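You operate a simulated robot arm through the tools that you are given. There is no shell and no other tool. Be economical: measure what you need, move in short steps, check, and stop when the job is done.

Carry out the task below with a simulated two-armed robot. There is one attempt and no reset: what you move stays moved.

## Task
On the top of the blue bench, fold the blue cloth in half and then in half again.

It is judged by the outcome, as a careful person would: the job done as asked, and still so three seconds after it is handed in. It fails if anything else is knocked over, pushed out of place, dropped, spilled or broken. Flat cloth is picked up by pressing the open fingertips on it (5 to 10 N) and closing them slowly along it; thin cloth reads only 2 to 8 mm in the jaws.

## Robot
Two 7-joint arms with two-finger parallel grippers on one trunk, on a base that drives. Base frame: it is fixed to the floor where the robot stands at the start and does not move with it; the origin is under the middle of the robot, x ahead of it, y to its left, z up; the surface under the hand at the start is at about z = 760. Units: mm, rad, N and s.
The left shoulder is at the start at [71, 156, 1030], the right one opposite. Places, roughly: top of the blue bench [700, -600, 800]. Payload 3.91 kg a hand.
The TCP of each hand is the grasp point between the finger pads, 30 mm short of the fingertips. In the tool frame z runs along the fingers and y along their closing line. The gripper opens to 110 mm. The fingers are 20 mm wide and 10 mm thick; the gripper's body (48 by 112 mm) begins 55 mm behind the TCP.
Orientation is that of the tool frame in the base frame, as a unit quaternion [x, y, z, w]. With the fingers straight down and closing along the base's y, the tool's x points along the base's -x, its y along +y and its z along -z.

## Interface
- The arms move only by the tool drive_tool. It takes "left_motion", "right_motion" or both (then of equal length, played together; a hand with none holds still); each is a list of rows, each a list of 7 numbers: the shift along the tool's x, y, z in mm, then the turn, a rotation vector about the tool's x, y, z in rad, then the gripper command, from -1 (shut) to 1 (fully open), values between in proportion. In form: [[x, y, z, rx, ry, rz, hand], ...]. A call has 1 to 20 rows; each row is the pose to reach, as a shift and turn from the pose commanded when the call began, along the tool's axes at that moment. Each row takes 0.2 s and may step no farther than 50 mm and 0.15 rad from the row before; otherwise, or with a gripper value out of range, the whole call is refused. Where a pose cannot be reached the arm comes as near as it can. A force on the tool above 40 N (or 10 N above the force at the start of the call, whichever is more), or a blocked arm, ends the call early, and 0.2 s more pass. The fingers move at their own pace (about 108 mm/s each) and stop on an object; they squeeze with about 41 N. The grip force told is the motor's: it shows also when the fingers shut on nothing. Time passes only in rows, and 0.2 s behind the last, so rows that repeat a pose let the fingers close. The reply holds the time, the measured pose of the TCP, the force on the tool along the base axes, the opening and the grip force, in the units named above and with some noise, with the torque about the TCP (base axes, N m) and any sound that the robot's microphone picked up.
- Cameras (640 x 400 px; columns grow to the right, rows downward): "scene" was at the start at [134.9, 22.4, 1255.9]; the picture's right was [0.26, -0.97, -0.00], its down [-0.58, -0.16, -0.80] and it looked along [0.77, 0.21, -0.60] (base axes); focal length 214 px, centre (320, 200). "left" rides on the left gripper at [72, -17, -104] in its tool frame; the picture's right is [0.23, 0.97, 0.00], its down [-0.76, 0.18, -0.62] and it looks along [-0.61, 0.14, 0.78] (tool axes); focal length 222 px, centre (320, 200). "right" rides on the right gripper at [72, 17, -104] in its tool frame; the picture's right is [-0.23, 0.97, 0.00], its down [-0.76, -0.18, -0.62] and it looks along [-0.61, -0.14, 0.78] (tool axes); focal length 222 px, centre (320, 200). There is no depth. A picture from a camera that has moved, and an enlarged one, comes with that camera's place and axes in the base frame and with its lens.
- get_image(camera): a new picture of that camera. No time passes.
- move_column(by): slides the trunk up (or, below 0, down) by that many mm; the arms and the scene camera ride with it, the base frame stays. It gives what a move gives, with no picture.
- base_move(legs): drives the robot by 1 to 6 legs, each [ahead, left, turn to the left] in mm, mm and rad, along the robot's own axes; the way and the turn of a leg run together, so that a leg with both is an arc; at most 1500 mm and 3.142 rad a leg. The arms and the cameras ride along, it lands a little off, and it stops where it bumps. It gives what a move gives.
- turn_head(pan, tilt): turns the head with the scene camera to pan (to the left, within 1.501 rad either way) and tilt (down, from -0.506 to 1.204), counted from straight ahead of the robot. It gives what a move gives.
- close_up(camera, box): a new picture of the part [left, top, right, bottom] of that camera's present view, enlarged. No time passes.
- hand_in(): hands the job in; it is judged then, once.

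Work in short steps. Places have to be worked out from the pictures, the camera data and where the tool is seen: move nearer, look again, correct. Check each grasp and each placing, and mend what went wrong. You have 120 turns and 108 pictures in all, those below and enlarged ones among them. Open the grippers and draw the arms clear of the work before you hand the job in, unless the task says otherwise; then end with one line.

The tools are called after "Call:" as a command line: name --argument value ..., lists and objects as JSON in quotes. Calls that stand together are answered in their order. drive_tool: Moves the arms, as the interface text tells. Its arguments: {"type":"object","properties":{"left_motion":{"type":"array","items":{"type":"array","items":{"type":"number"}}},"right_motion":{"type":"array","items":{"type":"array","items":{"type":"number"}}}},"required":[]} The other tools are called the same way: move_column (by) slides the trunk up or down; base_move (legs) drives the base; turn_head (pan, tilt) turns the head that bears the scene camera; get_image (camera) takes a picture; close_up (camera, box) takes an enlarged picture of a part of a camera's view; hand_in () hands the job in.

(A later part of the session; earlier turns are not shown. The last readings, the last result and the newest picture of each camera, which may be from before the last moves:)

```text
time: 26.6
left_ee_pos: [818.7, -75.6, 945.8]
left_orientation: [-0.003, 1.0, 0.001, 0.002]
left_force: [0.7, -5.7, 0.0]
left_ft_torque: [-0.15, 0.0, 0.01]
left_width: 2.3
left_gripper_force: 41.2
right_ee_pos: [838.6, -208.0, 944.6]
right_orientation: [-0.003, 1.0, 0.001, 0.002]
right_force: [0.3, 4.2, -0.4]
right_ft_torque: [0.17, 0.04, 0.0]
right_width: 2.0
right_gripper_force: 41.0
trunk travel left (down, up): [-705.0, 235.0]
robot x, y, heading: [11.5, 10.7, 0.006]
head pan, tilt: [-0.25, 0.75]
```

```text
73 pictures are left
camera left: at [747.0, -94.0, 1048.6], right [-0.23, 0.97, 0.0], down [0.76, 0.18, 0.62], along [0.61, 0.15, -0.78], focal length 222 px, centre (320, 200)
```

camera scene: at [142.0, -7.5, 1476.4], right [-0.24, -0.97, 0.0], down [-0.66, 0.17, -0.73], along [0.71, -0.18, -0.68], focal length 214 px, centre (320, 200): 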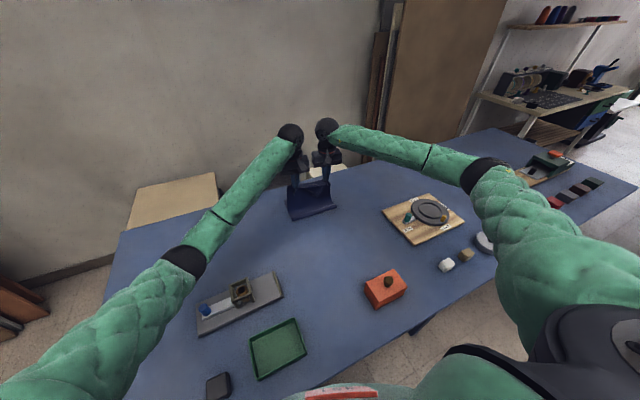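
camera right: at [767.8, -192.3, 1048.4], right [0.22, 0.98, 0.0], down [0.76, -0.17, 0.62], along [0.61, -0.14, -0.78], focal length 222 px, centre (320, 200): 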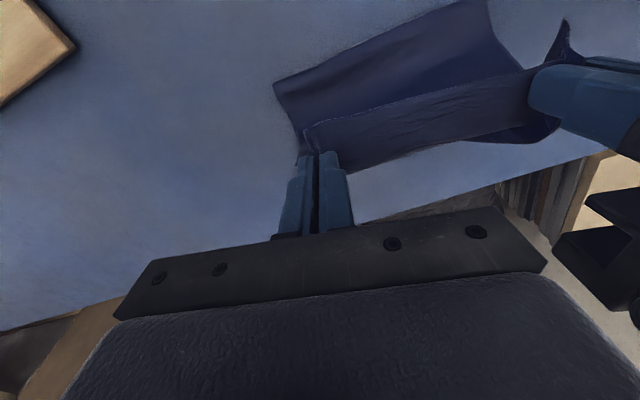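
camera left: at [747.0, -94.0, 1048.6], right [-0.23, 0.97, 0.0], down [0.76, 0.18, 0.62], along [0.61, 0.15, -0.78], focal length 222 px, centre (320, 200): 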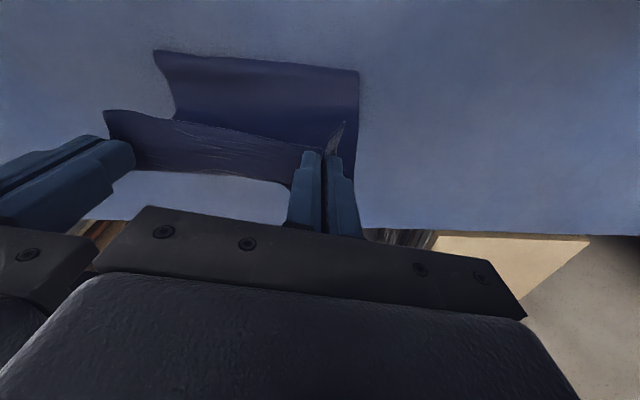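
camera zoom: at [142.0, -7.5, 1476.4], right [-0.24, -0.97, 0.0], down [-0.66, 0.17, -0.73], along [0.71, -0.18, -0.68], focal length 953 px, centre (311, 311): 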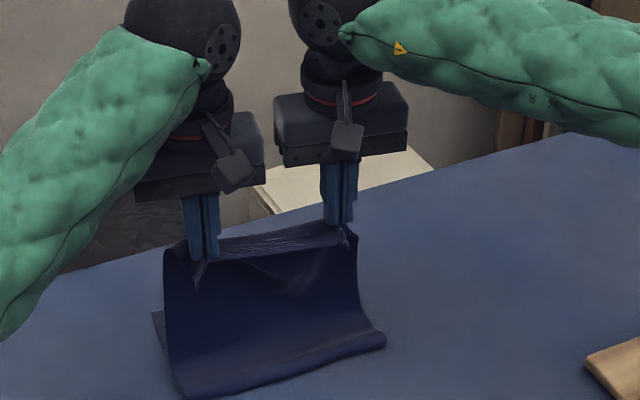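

Far-left corner is still near (925,-29), so the far half stayed put. I continue forward 60 mm along the arc, then lower with the trunk (regaining reach).

Call:
drive_tool --left_motion '[[-30, 3, 8, 0, 0, 0, -1], [-65, 7, 28, 0, 0, 0, -1]]' --right_motion '[[-30, 2, 8, 0, 0, 0, -1], [-65, 3, 28, 0, 0, 0, -1]]'

Call:
move_column --by -90

Call:
get_image --camera "scene"

```text
time: 27.2
left_ee_pos: [886.1, -69.3, 916.1]
left_orientation: [-0.003, 1.0, 0.0, 0.0]
left_force: [0.7, -6.5, -0.7]
left_ft_torque: [-0.16, 0.01, -0.01]
left_width: 2.5
left_gripper_force: 40.6
right_ee_pos: [906.2, -205.9, 915.5]
right_orientation: [-0.003, 1.0, 0.001, -0.001]
right_force: [0.3, 5.4, 0.4]
right_ft_torque: [0.21, 0.05, 0.0]
right_width: 2.3
right_gripper_force: 41.2
trunk travel left (down, up): [-705.0, 235.0]
robot x, y, heading: [10.8, 14.5, 0.003]
head pan, tilt: [-0.25, 0.75]
```

```text
time: 28.5
left_ee_pos: [883.6, -69.2, 828.6]
left_orientation: [-0.002, 1.0, -0.001, 0.0]
left_force: [0.6, -6.3, -1.2]
left_ft_torque: [-0.25, 0.0, -0.01]
left_width: 2.3
left_gripper_force: 40.5
right_ee_pos: [902.8, -205.9, 827.3]
right_orientation: [-0.003, 1.0, 0.001, 0.001]
right_force: [-0.6, 5.6, 1.0]
right_ft_torque: [0.25, 0.0, -0.06]
right_width: 2.3
right_gripper_force: 40.7
trunk travel left (down, up): [-615.0, 325.0]
robot x, y, heading: [11.2, 13.8, 0.002]
head pan, tilt: [-0.25, 0.75]
```

```text
72 pictures are left
camera scene: at [140.7, -7.4, 1386.6], right [-0.24, -0.97, 0.0], down [-0.66, 0.17, -0.73], along [0.71, -0.18, -0.68], focal length 214 px, centre (320, 200)
```

scene: 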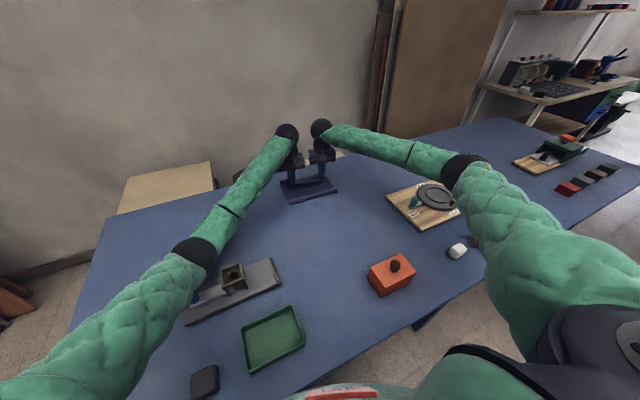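

Now I check the far edge position and the fold line from nearer.

Call:
close_up --camera "scene" --box '[260, 130, 372, 210]'

Call:
get_image --camera "left"

Call:
get_image --camera "right"

```text
5.00 times, centred on (316, 170) of scene
camera zoom: at [140.7, -7.4, 1386.6], right [-0.24, -0.97, 0.0], down [-0.66, 0.17, -0.73], along [0.71, -0.18, -0.68], focal length 1072 px, centre (340, 350)
```

zoom: 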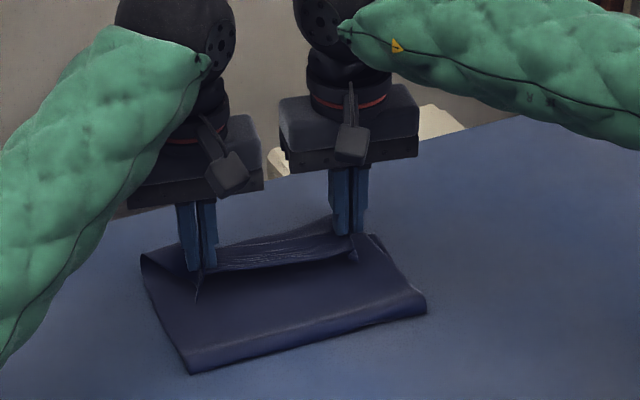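

```text
70 pictures are left
camera left: at [811.9, -86.4, 932.0], right [-0.23, 0.97, 0.0], down [0.76, 0.18, 0.62], along [0.61, 0.15, -0.78], focal length 222 px, centre (320, 200)
```

left: 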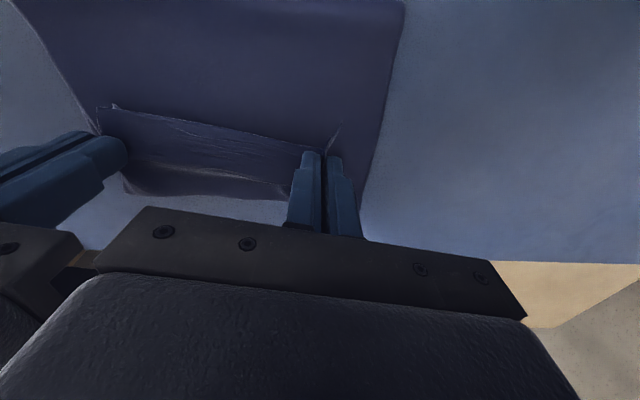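

```text
69 pictures are left
camera right: at [831.4, -189.4, 931.5], right [0.22, 0.98, 0.0], down [0.76, -0.17, 0.62], along [0.61, -0.14, -0.78], focal length 222 px, centre (320, 200)
```

right: 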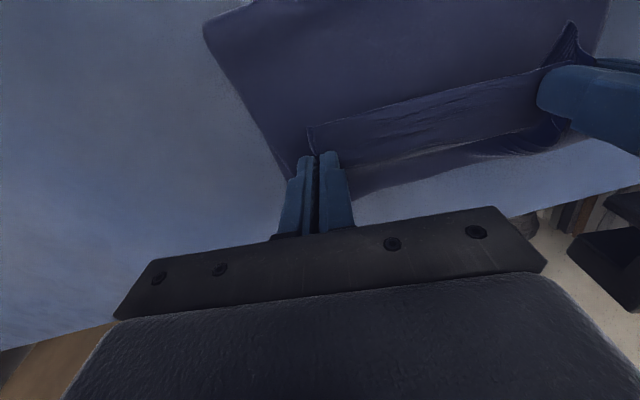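

Far edge is seen at x≈955–970, nearly unmoved. I carry the pinched edge the remaining ~50 mm and down to near the surface.

Call:
drive_tool --left_motion '[[-18, 2, 5, 0, 0, 0, -1], [-36, 4, 14, 0, 0, 0, -1], [-52, 6, 26, 0, 0, 0, -1], [-52, 6, 28, 0, 0, 0, -1]]' --right_motion '[[-18, 1, 5, 0, 0, 0, -1], [-36, 1, 14, 0, 0, 0, -1], [-50, 1, 25, 0, 0, 0, -1], [-50, 1, 27, 0, 0, 0, -1]]'

Call:
get_image --camera "left"

Call:
close_up --camera "scene" --box '[260, 130, 372, 210]'

```text
time: 29.5
left_ee_pos: [935.9, -62.1, 801.0]
left_orientation: [-0.002, 1.0, 0.001, 0.001]
left_force: [0.9, -12.3, -0.4]
left_ft_torque: [-0.33, -0.01, -0.05]
left_width: 2.6
left_gripper_force: 41.6
right_ee_pos: [953.7, -203.6, 802.4]
right_orientation: [-0.004, 1.0, 0.001, 0.001]
right_force: [-1.2, 11.8, 1.5]
right_ft_torque: [0.48, 0.05, -0.05]
right_width: 2.9
right_gripper_force: 41.2
trunk travel left (down, up): [-615.0, 325.0]
robot x, y, heading: [9.0, 13.6, 0.004]
head pan, tilt: [-0.25, 0.75]
```

```text
68 pictures are left
camera left: at [863.9, -80.1, 903.6], right [-0.23, 0.97, 0.0], down [0.76, 0.18, 0.63], along [0.61, 0.15, -0.78], focal length 222 px, centre (320, 200)
```

left: 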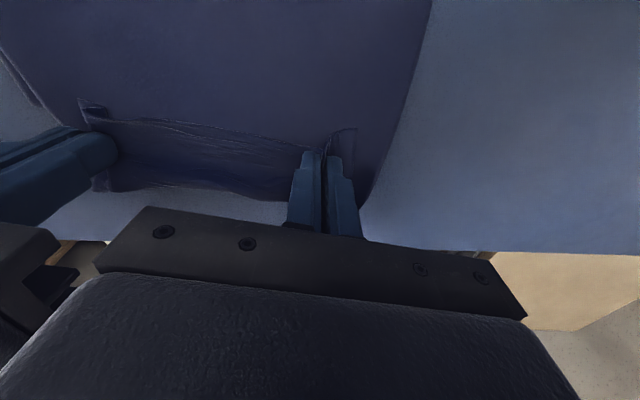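

```text
5.00 times, centred on (316, 170) of scene
camera zoom: at [140.5, -7.5, 1386.6], right [-0.24, -0.97, 0.0], down [-0.66, 0.17, -0.73], along [0.71, -0.18, -0.68], focal length 1072 px, centre (340, 350)
```

zoom: 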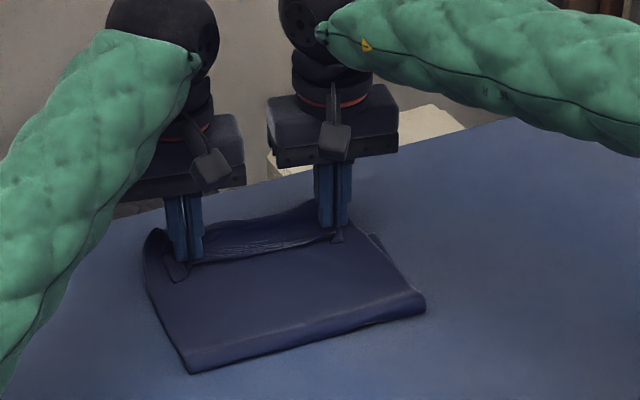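

The edge is laid at the far edge with a small curl under the pinch. I lower to near contact, and open slowly so the pinched ridges spread out.

Call:
drive_tool --left_motion '[[5, 0, 4, 0, 0, 0, -1], [5, 0, 7, 0, 0, 0, -1], [5, 0, 7, 0, 0, 0, -0.8], [5, 0, 7, 0, 0, 0, -0.6], [5, 0, 7, 0, 0, 0, -0.4], [5, 0, 7, 0, 0, 0, -0.3], [5, 0, 7, 0, 0, 0, -0.3]]' --right_motion '[[5, 0, 4, 0, 0, 0, -1], [5, 0, 8, 0, 0, 0, -1], [5, 0, 8, 0, 0, 0, -0.8], [5, 0, 8, 0, 0, 0, -0.6], [5, 0, 8, 0, 0, 0, -0.4], [5, 0, 8, 0, 0, 0, -0.3], [5, 0, 8, 0, 0, 0, -0.3]]'

Call:
get_image --camera "left"

Call:
get_image --camera "right"

```text
time: 31.1
left_ee_pos: [929.2, -61.5, 794.8]
left_orientation: [-0.003, 1.0, 0.0, 0.001]
left_force: [0.1, -0.5, 0.2]
left_ft_torque: [0.02, -0.04, 0.01]
left_width: 38.5
left_gripper_force: 0.1
right_ee_pos: [947.2, -203.5, 794.3]
right_orientation: [-0.004, 1.0, 0.0, 0.001]
right_force: [0.5, -2.7, 9.5]
right_ft_torque: [0.11, 0.03, -0.03]
right_width: 37.5
right_gripper_force: 0.0
trunk travel left (down, up): [-615.0, 325.0]
robot x, y, heading: [10.5, 12.5, 0.006]
head pan, tilt: [-0.25, 0.75]
```

```text
66 pictures are left
camera left: at [858.3, -78.2, 897.9], right [-0.23, 0.97, 0.0], down [0.76, 0.18, 0.63], along [0.61, 0.15, -0.78], focal length 222 px, centre (320, 200)
```

left: 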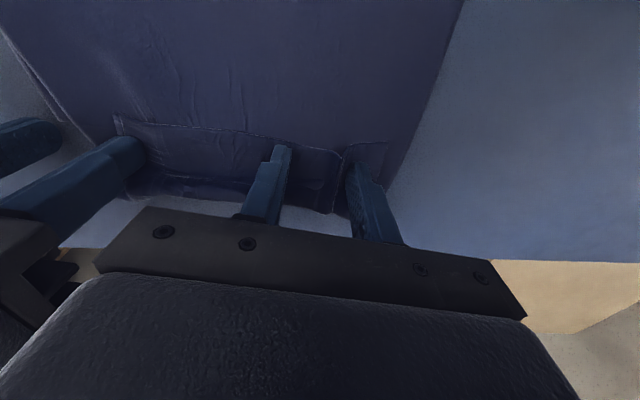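

```text
65 pictures are left
camera right: at [875.2, -187.2, 897.4], right [0.22, 0.98, 0.0], down [0.76, -0.17, 0.62], along [0.61, -0.14, -0.78], focal length 222 px, centre (320, 200)
```

right: 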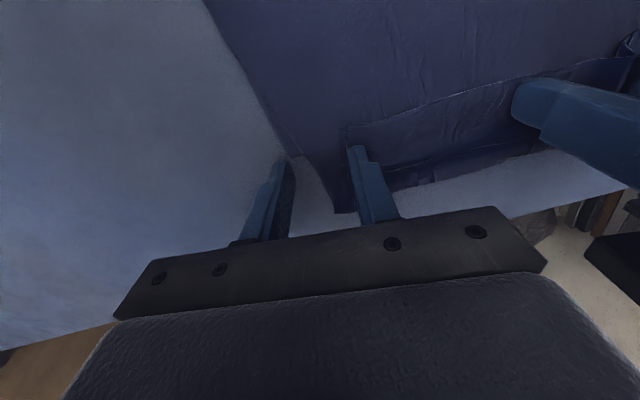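

Released. The edge strip seems turned back a bit. I lift both hands clear and retract to view the cloth.

Call:
drive_tool --left_motion '[[0, 0, -15, 0, 0, 0, -0.3], [0, 0, -50, 0, 0, 0, -0.3], [30, 10, -90, 0, 0, 0, -0.3], [60, 40, -120, 0, 0, 0, -0.3], [80, 80, -140, 0, 0, 0, -0.3], [90, 125, -150, 0, 0, 0, -0.3]]' --right_motion '[[0, 0, -15, 0, 0, 0, -0.3], [0, 0, -50, 0, 0, 0, -0.3], [30, -10, -90, 0, 0, 0, -0.3], [60, -40, -120, 0, 0, 0, -0.3], [80, -80, -140, 0, 0, 0, -0.3], [90, -125, -150, 0, 0, 0, -0.3]]'

Call:
close_up --camera "scene" --box '[240, 120, 400, 220]'

Call:
get_image --camera "left"

Call:
get_image --camera "right"

```text
refused: row 3 steps farther than a row can; nothing moved
```

```text
4.00 times, centred on (320, 170) of scene
camera zoom: at [139.4, -6.1, 1386.8], right [-0.24, -0.97, 0.0], down [-0.66, 0.17, -0.73], along [0.71, -0.18, -0.68], focal length 858 px, centre (320, 320)
```

zoom: 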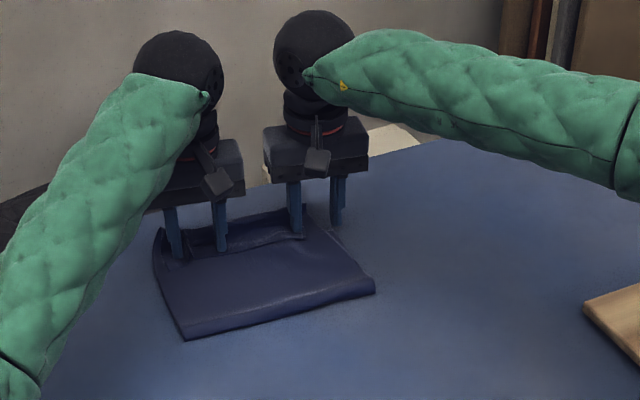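

```text
63 pictures are left
camera left: at [858.3, -78.2, 897.9], right [-0.23, 0.97, 0.0], down [0.76, 0.18, 0.63], along [0.61, 0.15, -0.78], focal length 222 px, centre (320, 200)
```

left: 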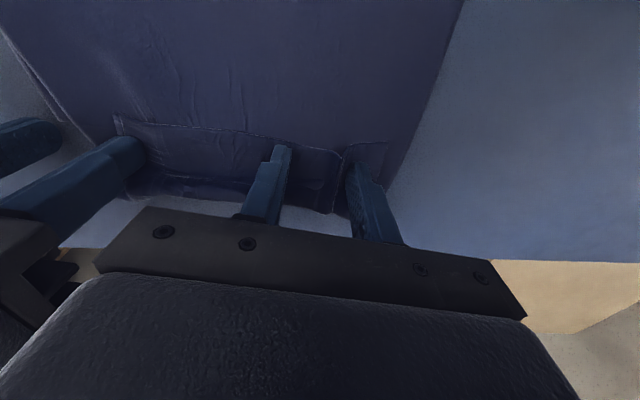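

```text
62 pictures are left
camera right: at [875.2, -187.2, 897.4], right [0.22, 0.98, 0.0], down [0.76, -0.17, 0.62], along [0.61, -0.14, -0.78], focal length 222 px, centre (320, 200)
```

right: 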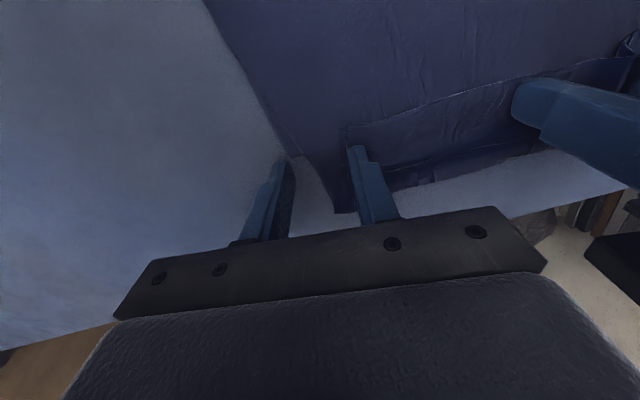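

The step was too long; I redo the withdrawal with smaller rows and then take a picture.

Call:
drive_tool --left_motion '[[0, 0, -15, 0, 0, 0, -0.3], [0, 0, -50, 0, 0, 0, -0.3], [20, 10, -85, 0, 0, 0, -0.3], [40, 35, -115, 0, 0, 0, -0.3], [60, 65, -140, 0, 0, 0, -0.3], [80, 105, -150, 0, 0, 0, -0.3], [90, 145, -150, 0, 0, 0, -0.3]]' --right_motion '[[0, 0, -15, 0, 0, 0, -0.3], [0, 0, -50, 0, 0, 0, -0.3], [20, -10, -85, 0, 0, 0, -0.3], [40, -35, -115, 0, 0, 0, -0.3], [60, -65, -140, 0, 0, 0, -0.3], [80, -105, -150, 0, 0, 0, -0.3], [90, -145, -150, 0, 0, 0, -0.3]]'

Call:
close_up --camera "scene" --box '[240, 120, 400, 220]'

```text
time: 32.7
left_ee_pos: [838.1, 81.5, 946.4]
left_orientation: [-0.003, 1.0, 0.0, 0.002]
left_force: [0.0, 0.0, -0.5]
left_ft_torque: [0.01, 0.0, 0.0]
left_width: 38.4
left_gripper_force: 0.2
right_ee_pos: [857.4, -351.7, 941.1]
right_orientation: [-0.004, 1.0, 0.0, 0.001]
right_force: [0.4, 0.0, 0.0]
right_ft_torque: [0.02, 0.0, 0.0]
right_width: 38.4
right_gripper_force: 0.1
trunk travel left (down, up): [-615.0, 325.0]
robot x, y, heading: [8.4, 15.0, 0.002]
head pan, tilt: [-0.25, 0.75]
```

```text
4.00 times, centred on (320, 170) of scene
camera zoom: at [140.4, -7.4, 1386.6], right [-0.24, -0.97, 0.0], down [-0.66, 0.17, -0.73], along [0.71, -0.18, -0.68], focal length 858 px, centre (320, 320)
```

zoom: 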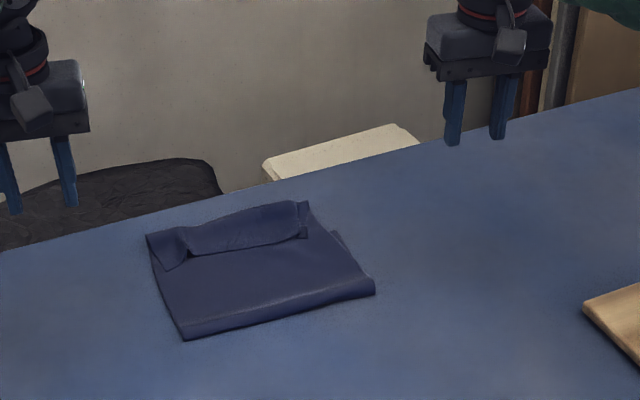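

The upper layer ended ~40 mm too far and its edge is turned back, because the pinch was inset and curled. I'll redo it with jaws closing along x right on the edge, so I turn both hands 90° (cameras outward).

Call:
drive_tool --left_motion '[[0, 0, 0, 0, 0, 0.143, 0.0], [0, 0, 0, 0, 0, 0.286, 0.0], [0, 0, 0, 0, 0, 0.429, 0.0], [0, 0, 0, 0, 0, 0.571, 0.0], [0, 0, 0, 0, 0, 0.714, 0.0], [0, 0, 0, 0, 0, 0.857, 0.0], [0, 0, 0, 0, 0, 1.0, 0.0], [0, 0, 0, 0, 0, 1.143, 0.0], [0, 0, 0, 0, 0, 1.286, 0.0], [0, 0, 0, 0, 0, 1.429, 0.0], [0, 0, 0, 0, 0, 1.571, 0.0]]' --right_motion '[[0, 0, 0, 0, 0, -0.143, 0.0], [0, 0, 0, 0, 0, -0.286, 0.0], [0, 0, 0, 0, 0, -0.429, 0.0], [0, 0, 0, 0, 0, -0.571, 0.0], [0, 0, 0, 0, 0, -0.714, 0.0], [0, 0, 0, 0, 0, -0.857, 0.0], [0, 0, 0, 0, 0, -1.0, 0.0], [0, 0, 0, 0, 0, -1.143, 0.0], [0, 0, 0, 0, 0, -1.286, 0.0], [0, 0, 0, 0, 0, -1.429, 0.0], [0, 0, 0, 0, 0, -1.571, 0.0]]'

Call:
get_image --camera "left"

Call:
get_image --camera "right"

Call:
get_image --camera "scene"

```text
time: 35.1
left_ee_pos: [840.1, 83.2, 941.4]
left_orientation: [0.706, 0.708, -0.001, 0.001]
left_force: [-0.2, -0.2, 0.6]
left_ft_torque: [0.03, 0.01, 0.0]
left_width: 54.8
left_gripper_force: 0.1
right_ee_pos: [717.0, -204.8, 906.4]
right_orientation: [-0.533, 0.838, -0.094, 0.063]
right_force: [0.1, 3.0, 0.6]
right_ft_torque: [-0.24, 0.04, -0.08]
right_width: 54.6
right_gripper_force: 0.0
right hand out of reach, approached as far as the arm can: row 5, 6, 7, 8, 9, 10, 11
trunk travel left (down, up): [-615.0, 325.0]
robot x, y, heading: [8.3, 13.4, 0.003]
head pan, tilt: [-0.25, 0.75]
```

```text
60 pictures are left
camera left: at [823.8, 155.8, 1044.5], right [0.97, 0.23, 0.0], down [0.18, -0.76, 0.62], along [0.14, -0.61, -0.78], focal length 222 px, centre (320, 200)
```

left: 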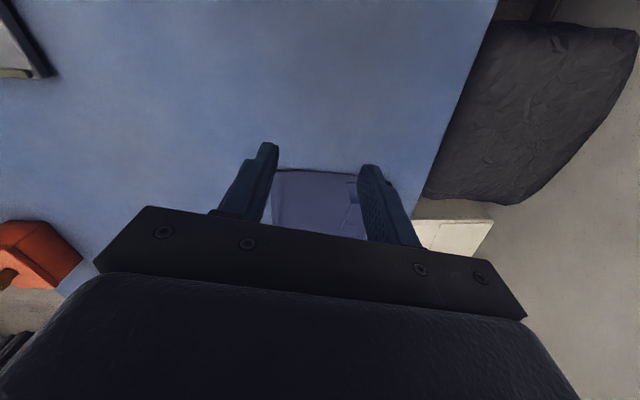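

```text
59 pictures are left
camera right: at [650.8, -253.7, 1004.5], right [-0.76, 0.61, -0.22], down [0.35, 0.67, 0.65], along [0.54, 0.42, -0.73], focal length 222 px, centre (320, 200)
```

right: 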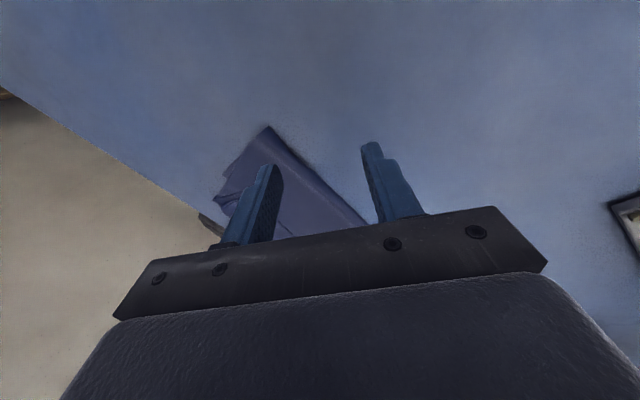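

```text
58 pictures are left
camera scene: at [142.9, -4.7, 1386.0], right [-0.24, -0.97, 0.0], down [-0.66, 0.16, -0.73], along [0.71, -0.18, -0.68], focal length 214 px, centre (320, 200)
```

scene: 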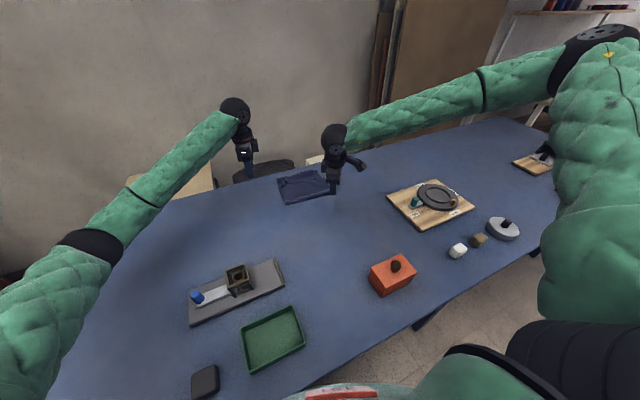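

Left turned fine but the right arm can't reach that yaw there. I turn the right hand back to its former orientation.

Call:
drive_tool --right_motion '[[0, 0, 0, 0, 0, 0.143, 0.0], [0, 0, 0, 0, 0, 0.286, 0.0], [0, 0, 0, 0, 0, 0.429, 0.0], [0, 0, 0, 0, 0, 0.571, 0.0], [0, 0, 0, 0, 0, 0.714, 0.0], [0, 0, 0, 0, 0, 0.857, 0.0], [0, 0, 0, 0, 0, 1.0, 0.0], [0, 0, 0, 0, 0, 1.143, 0.0], [0, 0, 0, 0, 0, 1.286, 0.0], [0, 0, 0, 0, 0, 1.429, 0.0], [0, 0, 0, 0, 0, 1.571, 0.0], [0, 0, 0, 0, 0, 1.571, 0.0]]'

Call:
get_image --camera "scene"

```text
time: 37.7
left_ee_pos: [838.8, 82.6, 943.7]
left_orientation: [0.706, 0.709, 0.001, 0.0]
left_force: [-0.2, -0.4, 0.1]
left_ft_torque: [-0.01, -0.03, 0.01]
left_width: 55.0
left_gripper_force: 0.0
right_ee_pos: [714.0, -213.1, 907.5]
right_orientation: [0.215, 0.97, -0.022, 0.11]
right_force: [-0.3, -0.5, 0.9]
right_ft_torque: [-0.04, -0.04, 0.01]
right_width: 54.9
right_gripper_force: 0.1
trunk travel left (down, up): [-615.0, 325.0]
robot x, y, heading: [9.0, 14.2, 0.003]
head pan, tilt: [-0.25, 0.75]
```

```text
57 pictures are left
camera scene: at [141.0, -7.4, 1386.5], right [-0.24, -0.97, 0.0], down [-0.66, 0.17, -0.73], along [0.71, -0.18, -0.68], focal length 214 px, centre (320, 200)
```

scene: 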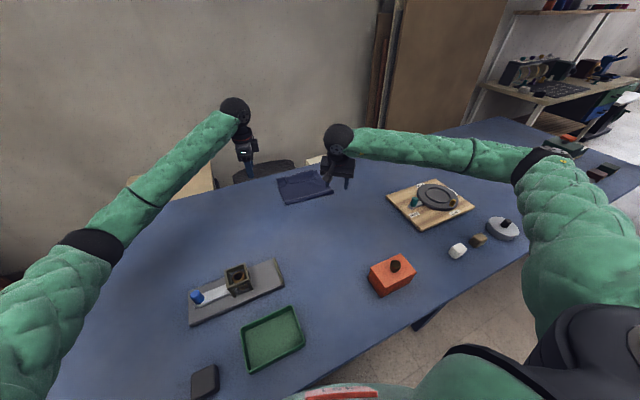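

The right elbow is back to normal. I try turning the right hand the other way (+90° total) while levelling it.

Call:
drive_tool --right_motion '[[0, 0, -10, 0.016, 0.025, 0.141, 0.0], [0, 0, -20, 0.033, 0.049, 0.282, 0.0], [0, 0, -20, 0.049, 0.074, 0.423, 0.0], [0, 0, -20, 0.066, 0.099, 0.565, 0.0], [0, 0, -20, 0.082, 0.123, 0.706, 0.0], [0, 0, -20, 0.099, 0.148, 0.847, 0.0], [0, 0, -20, 0.115, 0.173, 0.988, 0.0], [0, 0, -20, 0.1316, 0.1975, 1.129, 0.0], [0, 0, -20, 0.1316, 0.1975, 1.129, 0.0]]'

Call:
get_image --camera "scene"

Call:
get_image --camera "right"

```text
time: 39.7
left_ee_pos: [840.4, 82.0, 944.0]
left_orientation: [0.705, 0.709, 0.0, 0.0]
left_force: [0.0, -0.1, 0.5]
left_ft_torque: [0.01, -0.01, -0.01]
left_width: 55.2
left_gripper_force: 0.1
right_ee_pos: [710.6, -212.3, 927.4]
right_orientation: [0.707, 0.707, 0.0, 0.0]
right_force: [0.0, 0.2, -0.2]
right_ft_torque: [0.01, 0.0, 0.0]
right_width: 55.0
right_gripper_force: 0.0
trunk travel left (down, up): [-615.0, 325.0]
robot x, y, heading: [7.0, 14.4, 0.003]
head pan, tilt: [-0.25, 0.75]
```

```text
56 pictures are left
camera scene: at [141.1, -7.3, 1386.4], right [-0.24, -0.97, 0.0], down [-0.66, 0.17, -0.73], along [0.71, -0.18, -0.68], focal length 214 px, centre (320, 200)
```

scene: 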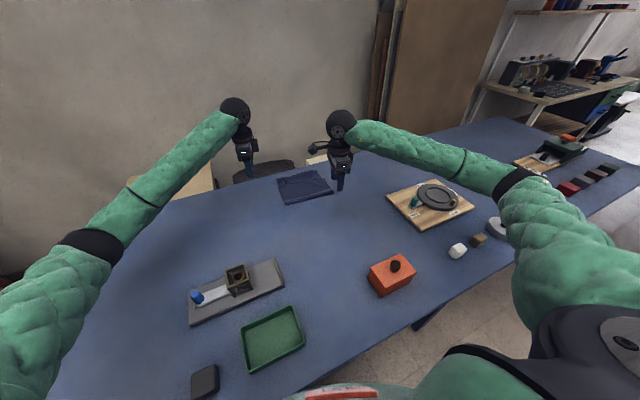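

```text
55 pictures are left
camera right: at [728.4, -139.6, 1031.1], right [0.97, -0.23, 0.0], down [-0.18, -0.76, 0.62], along [-0.14, -0.61, -0.78], focal length 222 px, centre (320, 200)
```

right: 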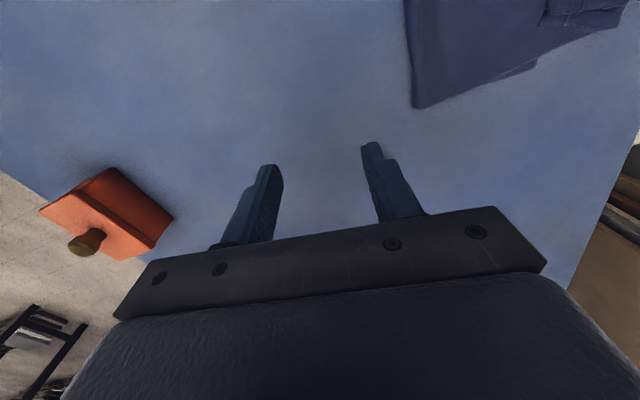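

Works: both hands now close along x. I hover both above the turned-back flap edge (x≈915) for a closer look.

Call:
drive_tool --left_motion '[[-22, 12, 5, 0, 0, 0, 0.0], [-44, 25, 10, 0, 0, 0, 0.0], [-66, 38, 25, 0, 0, 0, 0.0], [-88, 50, 40, 0, 0, 0, 0.0], [-110, 62, 60, 0, 0, 0, 0.0], [-132, 75, 75, 0, 0, 0, 0.0]]' --right_motion '[[2, 36, 5, 0, 0, 0, 0.0], [4, 72, 10, 0, 0, 0, 0.0], [6, 108, 20, 0, 0, 0, 0.0], [8, 144, 30, 0, 0, 0, 0.0], [10, 180, 45, 0, 0, 0, 0.0], [12, 213, 58, 0, 0, 0, 0.0]]'

Call:
get_image --camera "left"

Call:
get_image --camera "right"

Call:
close_up --camera "scene" --box '[240, 120, 368, 200]'

```text
time: 41.1
left_ee_pos: [917.3, -47.1, 866.6]
left_orientation: [0.704, 0.71, 0.001, 0.0]
left_force: [-0.2, 0.5, 0.5]
left_ft_torque: [-0.01, 0.01, 0.03]
left_width: 55.0
left_gripper_force: 0.1
right_ee_pos: [926.7, -201.3, 868.1]
right_orientation: [0.707, 0.707, 0.001, 0.0]
right_force: [0.4, 0.5, 0.1]
right_ft_torque: [0.07, 0.03, 0.0]
right_width: 55.0
right_gripper_force: 0.1
trunk travel left (down, up): [-615.0, 325.0]
robot x, y, heading: [10.8, 15.5, -0.0]
head pan, tilt: [-0.25, 0.75]
```

```text
54 pictures are left
camera left: at [900.5, 23.3, 970.3], right [0.97, 0.23, 0.0], down [0.18, -0.76, 0.62], along [0.15, -0.61, -0.78], focal length 222 px, centre (320, 200)
```

left: 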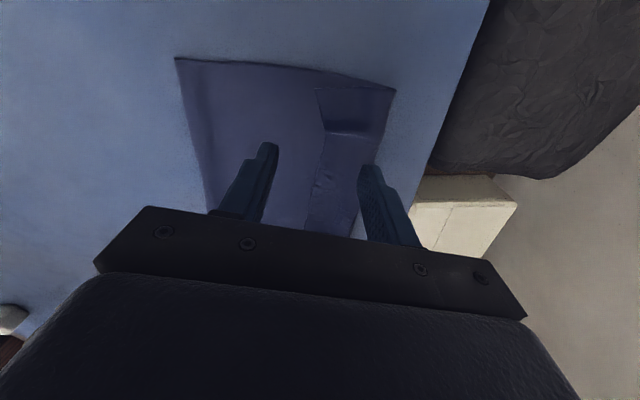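

```text
53 pictures are left
camera right: at [943.4, -128.8, 972.6], right [0.97, -0.23, 0.0], down [-0.18, -0.76, 0.62], along [-0.14, -0.61, -0.78], focal length 222 px, centre (320, 200)
```

right: 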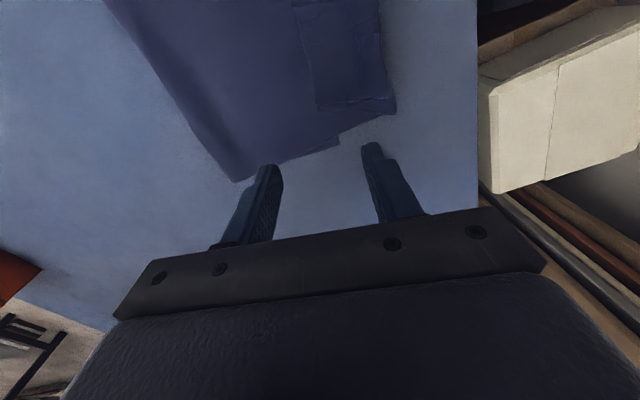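

```text
5.00 times, centred on (304, 160) of scene
camera zoom: at [142.2, -7.9, 1386.3], right [-0.24, -0.97, 0.0], down [-0.66, 0.17, -0.73], along [0.71, -0.18, -0.68], focal length 1072 px, centre (400, 400)
```

zoom: 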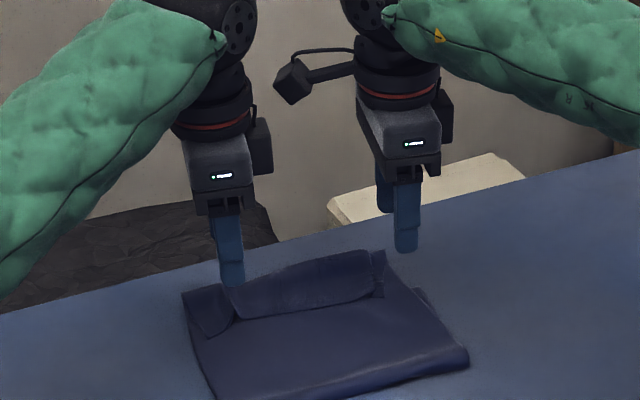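

The flap strip spans x≈910–972 (left) and 928–995 (right). I'll straddle its free edge with 40 mm jaws at y≈-36 and y≈-176 and go down close.

Call:
drive_tool --left_motion '[[9, 0, 20, 0, 0, 0, -0.27], [9, 0, 40, 0, 0, 0, -0.27], [9, 0, 58, 0, 0, 0, -0.27], [9, 0, 62, 0, 0, 0, -0.27]]' --right_motion '[[25, 7, 20, 0, 0, 0, -0.27], [25, 7, 40, 0, 0, 0, -0.27], [25, 7, 58, 0, 0, 0, -0.27], [25, 7, 63, 0, 0, 0, -0.27]]'

Call:
get_image --camera "left"

Call:
get_image --camera "right"

```text
time: 42.1
left_ee_pos: [915.3, -41.3, 806.1]
left_orientation: [0.706, 0.709, 0.003, 0.0]
left_force: [-1.0, 0.3, 0.5]
left_ft_torque: [0.03, -0.01, -0.01]
left_width: 40.0
left_gripper_force: 0.0
right_ee_pos: [930.3, -174.5, 807.5]
right_orientation: [0.706, 0.708, 0.001, -0.001]
right_force: [-0.3, -1.2, 0.3]
right_ft_torque: [0.03, -0.01, 0.02]
right_width: 40.4
right_gripper_force: 0.1
trunk travel left (down, up): [-615.0, 325.0]
robot x, y, heading: [10.6, 9.7, 0.006]
head pan, tilt: [-0.25, 0.75]
```

```text
51 pictures are left
camera left: at [899.8, 30.9, 909.4], right [0.97, 0.23, 0.0], down [0.18, -0.76, 0.62], along [0.15, -0.6, -0.78], focal length 222 px, centre (320, 200)
```

left: 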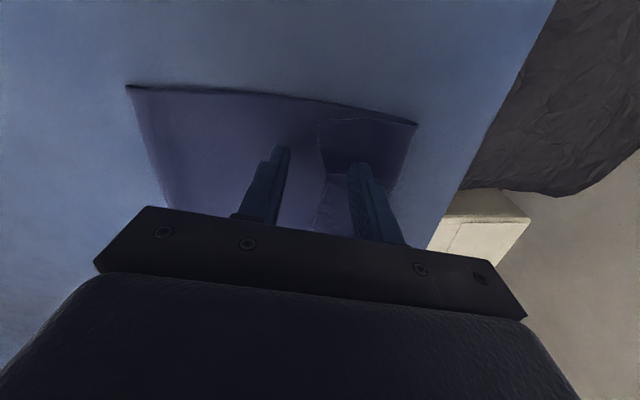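

```text
50 pictures are left
camera right: at [947.7, -102.2, 911.6], right [0.97, -0.23, 0.0], down [-0.18, -0.76, 0.62], along [-0.14, -0.61, -0.78], focal length 222 px, centre (320, 200)
```

right: 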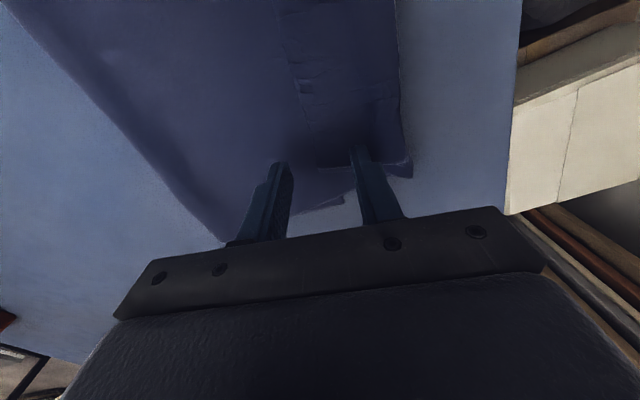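

Both straddle the flap's edge. Lower gently to contact.

Call:
drive_tool --left_motion '[[0, 1, 3, 0, 0, 0, -0.27], [0, 1, 6, 0, 0, 0, -0.27], [0, 1, 8, 0, 0, 0, -0.27]]' --right_motion '[[5, 3, 3, 0, 0, 0, -0.27], [5, 3, 6, 0, 0, 0, -0.27], [5, 3, 8, 0, 0, 0, -0.27]]'

```text
time: 42.9
left_ee_pos: [916.4, -39.8, 798.0]
left_orientation: [0.705, 0.71, 0.0, 0.001]
left_force: [0.6, 0.2, 0.7]
left_ft_torque: [-0.01, -0.02, -0.01]
left_width: 40.3
left_gripper_force: 0.1
right_ee_pos: [934.6, -170.4, 799.0]
right_orientation: [0.707, 0.707, 0.001, -0.001]
right_force: [0.1, -0.3, -1.0]
right_ft_torque: [-0.03, -0.01, 0.01]
right_width: 40.0
right_gripper_force: 0.0
trunk travel left (down, up): [-615.0, 325.0]
robot x, y, heading: [7.9, 13.4, 0.003]
head pan, tilt: [-0.25, 0.75]
```

Call:
drive_tool --left_motion '[[0, 0, 2, 0, 0, 0, -0.27], [0, 0, 3, 0, 0, 0, -0.27], [0, 0, 4, 0, 0, 0, -0.27], [0, 0, 5, 0, 0, 0, -0.27]]' --right_motion '[[0, 0, 2, 0, 0, 0, -0.27], [0, 0, 3, 0, 0, 0, -0.27], [0, 0, 4, 0, 0, 0, -0.27], [0, 0, 5, 0, 0, 0, -0.27]]'

```text
time: 43.9
left_ee_pos: [917.9, -39.4, 792.9]
left_orientation: [0.705, 0.709, 0.001, 0.0]
left_force: [-0.2, 0.2, 0.4]
left_ft_torque: [0.0, -0.02, -0.01]
left_width: 40.2
left_gripper_force: 0.1
right_ee_pos: [933.6, -170.8, 793.8]
right_orientation: [0.707, 0.707, 0.0, -0.001]
right_force: [-0.8, 0.1, 1.0]
right_ft_torque: [-0.02, 0.02, 0.0]
right_width: 40.3
right_gripper_force: 0.1
trunk travel left (down, up): [-615.0, 325.0]
robot x, y, heading: [9.4, 13.2, -0.001]
head pan, tilt: [-0.25, 0.75]
```

Almost no force yet; one mm more, then close slowly.

Call:
drive_tool --left_motion '[[0, 0, 1.3, 0, 0, 0, -0.27], [0, 0, 1.3, 0, 0, 0, -0.36], [0, 0, 1.3, 0, 0, 0, -0.45], [0, 0, 1.3, 0, 0, 0, -0.54], [0, 0, 1.3, 0, 0, 0, -0.63], [0, 0, 1.3, 0, 0, 0, -0.72], [0, 0, 1.3, 0, 0, 0, -0.81], [0, 0, 1.3, 0, 0, 0, -0.9], [0, 0, 1.3, 0, 0, 0, -1], [0, 0, 1.3, 0, 0, 0, -1]]' --right_motion '[[0, 0, 1.5, 0, 0, 0, -0.27], [0, 0, 1.5, 0, 0, 0, -0.36], [0, 0, 1.5, 0, 0, 0, -0.45], [0, 0, 1.5, 0, 0, 0, -0.54], [0, 0, 1.5, 0, 0, 0, -0.63], [0, 0, 1.5, 0, 0, 0, -0.72], [0, 0, 1.5, 0, 0, 0, -0.81], [0, 0, 1.5, 0, 0, 0, -0.9], [0, 0, 1.5, 0, 0, 0, -1], [0, 0, 1.5, 0, 0, 0, -1]]'

Call:
get_image --camera "left"

Call:
get_image --camera "right"

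```text
time: 46.1
left_ee_pos: [917.3, -40.9, 792.6]
left_orientation: [0.705, 0.709, 0.002, 0.001]
left_force: [0.2, -1.6, 1.3]
left_ft_torque: [-0.04, -0.04, 0.03]
left_width: 2.8
left_gripper_force: 40.7
right_ee_pos: [932.6, -170.4, 794.0]
right_orientation: [0.707, 0.707, 0.001, 0.0]
right_force: [2.2, -1.0, 15.8]
right_ft_torque: [-0.15, -0.04, 0.04]
right_width: 2.8
right_gripper_force: 40.5
trunk travel left (down, up): [-615.0, 325.0]
robot x, y, heading: [7.9, 12.5, 0.003]
head pan, tilt: [-0.25, 0.75]
```

```text
49 pictures are left
camera left: at [899.9, 31.1, 896.3], right [0.97, 0.23, 0.0], down [0.18, -0.76, 0.62], along [0.15, -0.61, -0.78], focal length 222 px, centre (320, 200)
```

left: 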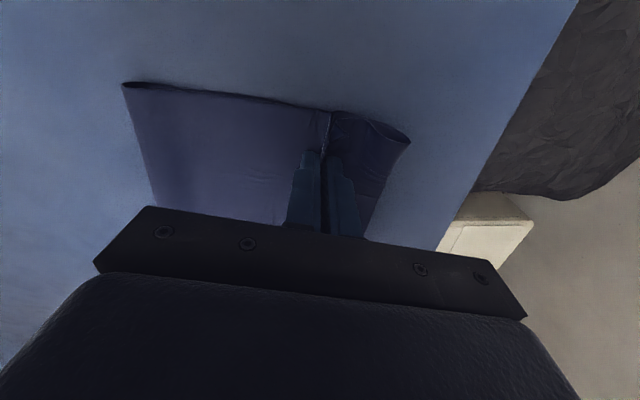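

```text
48 pictures are left
camera right: at [950.3, -97.7, 898.3], right [0.97, -0.23, 0.0], down [-0.18, -0.76, 0.62], along [-0.14, -0.61, -0.78], focal length 222 px, centre (320, 200)
```

right: 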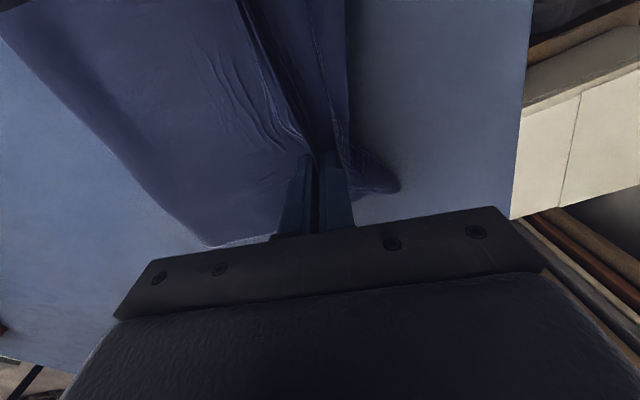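

Both read 2.8 mm. I lift 60 mm and see what they took.

Call:
drive_tool --left_motion '[[0, 0, -10, 0, 0, 0, -1], [0, 0, -35, 0, 0, 0, -1], [0, 0, -60, 0, 0, 0, -1], [0, 0, -80, 0, 0, 0, -1]]' --right_motion '[[0, 0, -10, 0, 0, 0, -1], [0, 0, -35, 0, 0, 0, -1], [0, 0, -60, 0, 0, 0, -1], [0, 0, -80, 0, 0, 0, -1]]'

Call:
close_up --camera "scene" --box '[240, 120, 368, 200]'

Call:
get_image --camera "right"

Call:
get_image --camera "left"

```text
time: 47.1
left_ee_pos: [915.4, -40.0, 870.1]
left_orientation: [0.705, 0.709, 0.001, 0.0]
left_force: [-0.1, -0.2, 0.2]
left_ft_torque: [-0.02, 0.0, -0.02]
left_width: 2.9
left_gripper_force: 40.8
right_ee_pos: [934.1, -168.2, 870.6]
right_orientation: [0.707, 0.707, 0.001, 0.0]
right_force: [-1.0, 0.4, -1.0]
right_ft_torque: [0.0, 0.03, 0.01]
right_width: 2.5
right_gripper_force: 40.7
trunk travel left (down, up): [-615.0, 325.0]
robot x, y, heading: [13.7, 12.9, 0.003]
head pan, tilt: [-0.25, 0.75]
```

```text
5.00 times, centred on (304, 160) of scene
camera zoom: at [140.3, -7.4, 1386.4], right [-0.24, -0.97, 0.0], down [-0.66, 0.17, -0.73], along [0.71, -0.18, -0.68], focal length 1072 px, centre (400, 400)
```

zoom: 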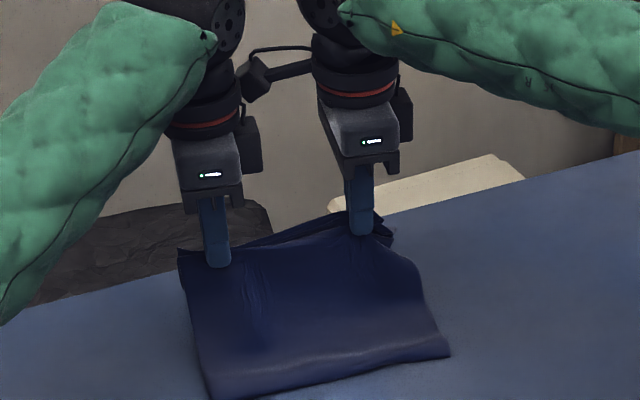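

```text
46 pictures are left
camera right: at [950.8, -96.4, 975.3], right [0.97, -0.23, 0.0], down [-0.18, -0.76, 0.62], along [-0.14, -0.61, -0.78], focal length 222 px, centre (320, 200)
```

right: 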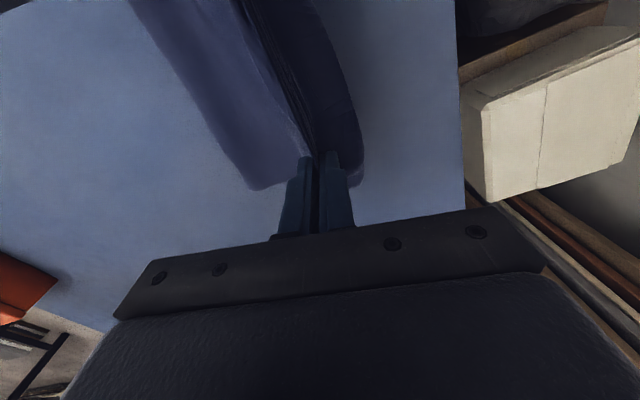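

```text
45 pictures are left
camera left: at [898.8, 32.2, 974.1], right [0.97, 0.23, 0.0], down [0.18, -0.76, 0.62], along [0.15, -0.61, -0.78], focal length 222 px, centre (320, 200)
```

left: 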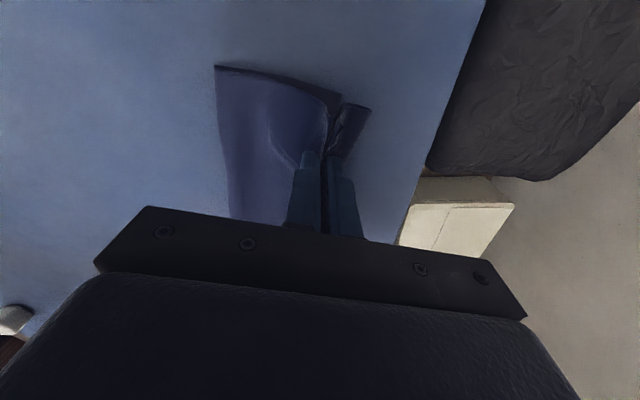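

They hold both the upper layer's ridge and the flap edge, with the flap loop hanging on the far side. Opening here should let the flap drop open away from the robot; I open fully and raise the hands.

Call:
drive_tool --left_motion '[[0, 10, 0, 0, 0, 0, -1], [0, 25, 0, 0, 0, 0, 0.3], [0, 40, 0, 0, 0, 0, 0.3], [0, 40, -40, 0, 0, 0, 0.3], [0, 40, -80, 0, 0, 0, 0.3], [30, 20, -100, 0, 0, 0, 0.3], [70, 0, -100, 0, 0, 0, 0.3]]' --right_motion '[[0, 10, 0, 0, 0, 0, -1], [0, 25, 0, 0, 0, 0, 0.3], [0, 40, 0, 0, 0, 0, 0.3], [0, 40, -40, 0, 0, 0, 0.3], [0, 40, -80, 0, 0, 0, 0.3], [-30, 20, -100, 0, 0, 0, 0.3], [-70, 0, -100, 0, 0, 0, 0.3]]'

Call:
close_up --camera "scene" --box '[240, 120, 368, 200]'

Call:
get_image --camera "left"

```text
time: 48.7
left_ee_pos: [915.0, 28.8, 973.8]
left_orientation: [0.705, 0.709, 0.0, 0.001]
left_force: [-0.5, -0.1, 0.3]
left_ft_torque: [0.01, -0.03, 0.07]
left_width: 71.3
left_gripper_force: 0.1
right_ee_pos: [934.7, -238.7, 972.0]
right_orientation: [0.706, 0.708, 0.001, 0.001]
right_force: [-0.7, 0.2, 0.2]
right_ft_torque: [-0.03, -0.01, 0.0]
right_width: 71.6
right_gripper_force: 0.0
trunk travel left (down, up): [-615.0, 325.0]
robot x, y, heading: [9.5, 10.9, -0.0]
head pan, tilt: [-0.25, 0.75]
```

```text
5.00 times, centred on (304, 160) of scene
camera zoom: at [140.3, -7.0, 1386.6], right [-0.24, -0.97, 0.0], down [-0.66, 0.17, -0.73], along [0.71, -0.18, -0.68], focal length 1072 px, centre (400, 400)
```

zoom: 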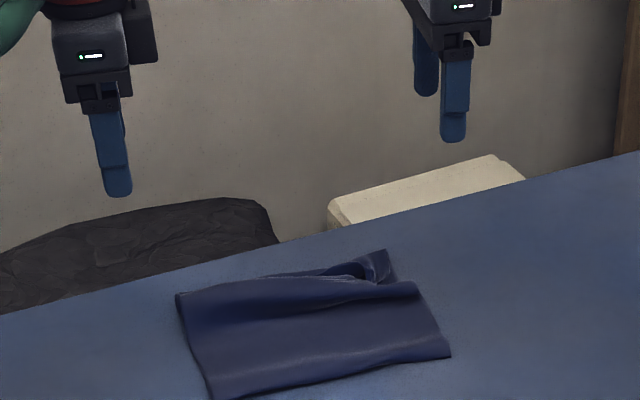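

```text
43 pictures are left
camera left: at [899.3, 100.9, 1075.7], right [0.97, 0.23, 0.0], down [0.18, -0.76, 0.62], along [0.15, -0.61, -0.78], focal length 222 px, centre (320, 200)
```

left: 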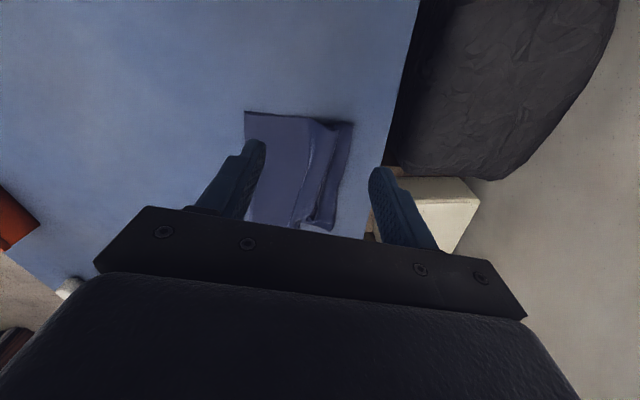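

I zoom in with the left and right wrist cameras to see the layers' ends.

Call:
close_up --camera "left" --box '[220, 90, 380, 240]'

Call:
get_image --camera "right"

```text
2.67 times, centred on (300, 165) of left
camera zoom: at [899.3, 100.9, 1075.7], right [0.97, 0.23, 0.0], down [0.18, -0.76, 0.62], along [0.15, -0.61, -0.78], focal length 592 px, centre (373, 293)
```

zoom: 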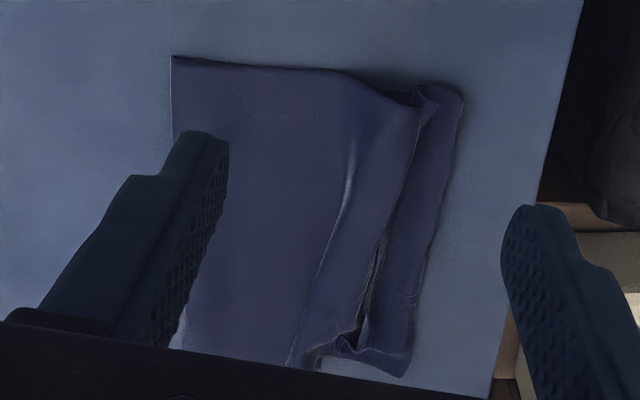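

```text
41 pictures are left
camera right: at [951.2, -166.9, 1076.3], right [0.97, -0.23, 0.0], down [-0.18, -0.76, 0.62], along [-0.14, -0.61, -0.78], focal length 222 px, centre (320, 200)
```

right: 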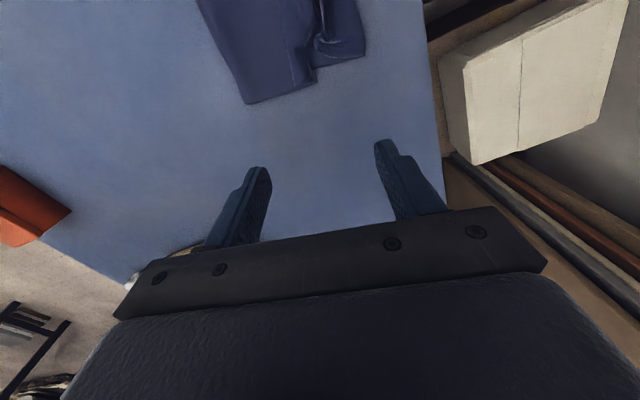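

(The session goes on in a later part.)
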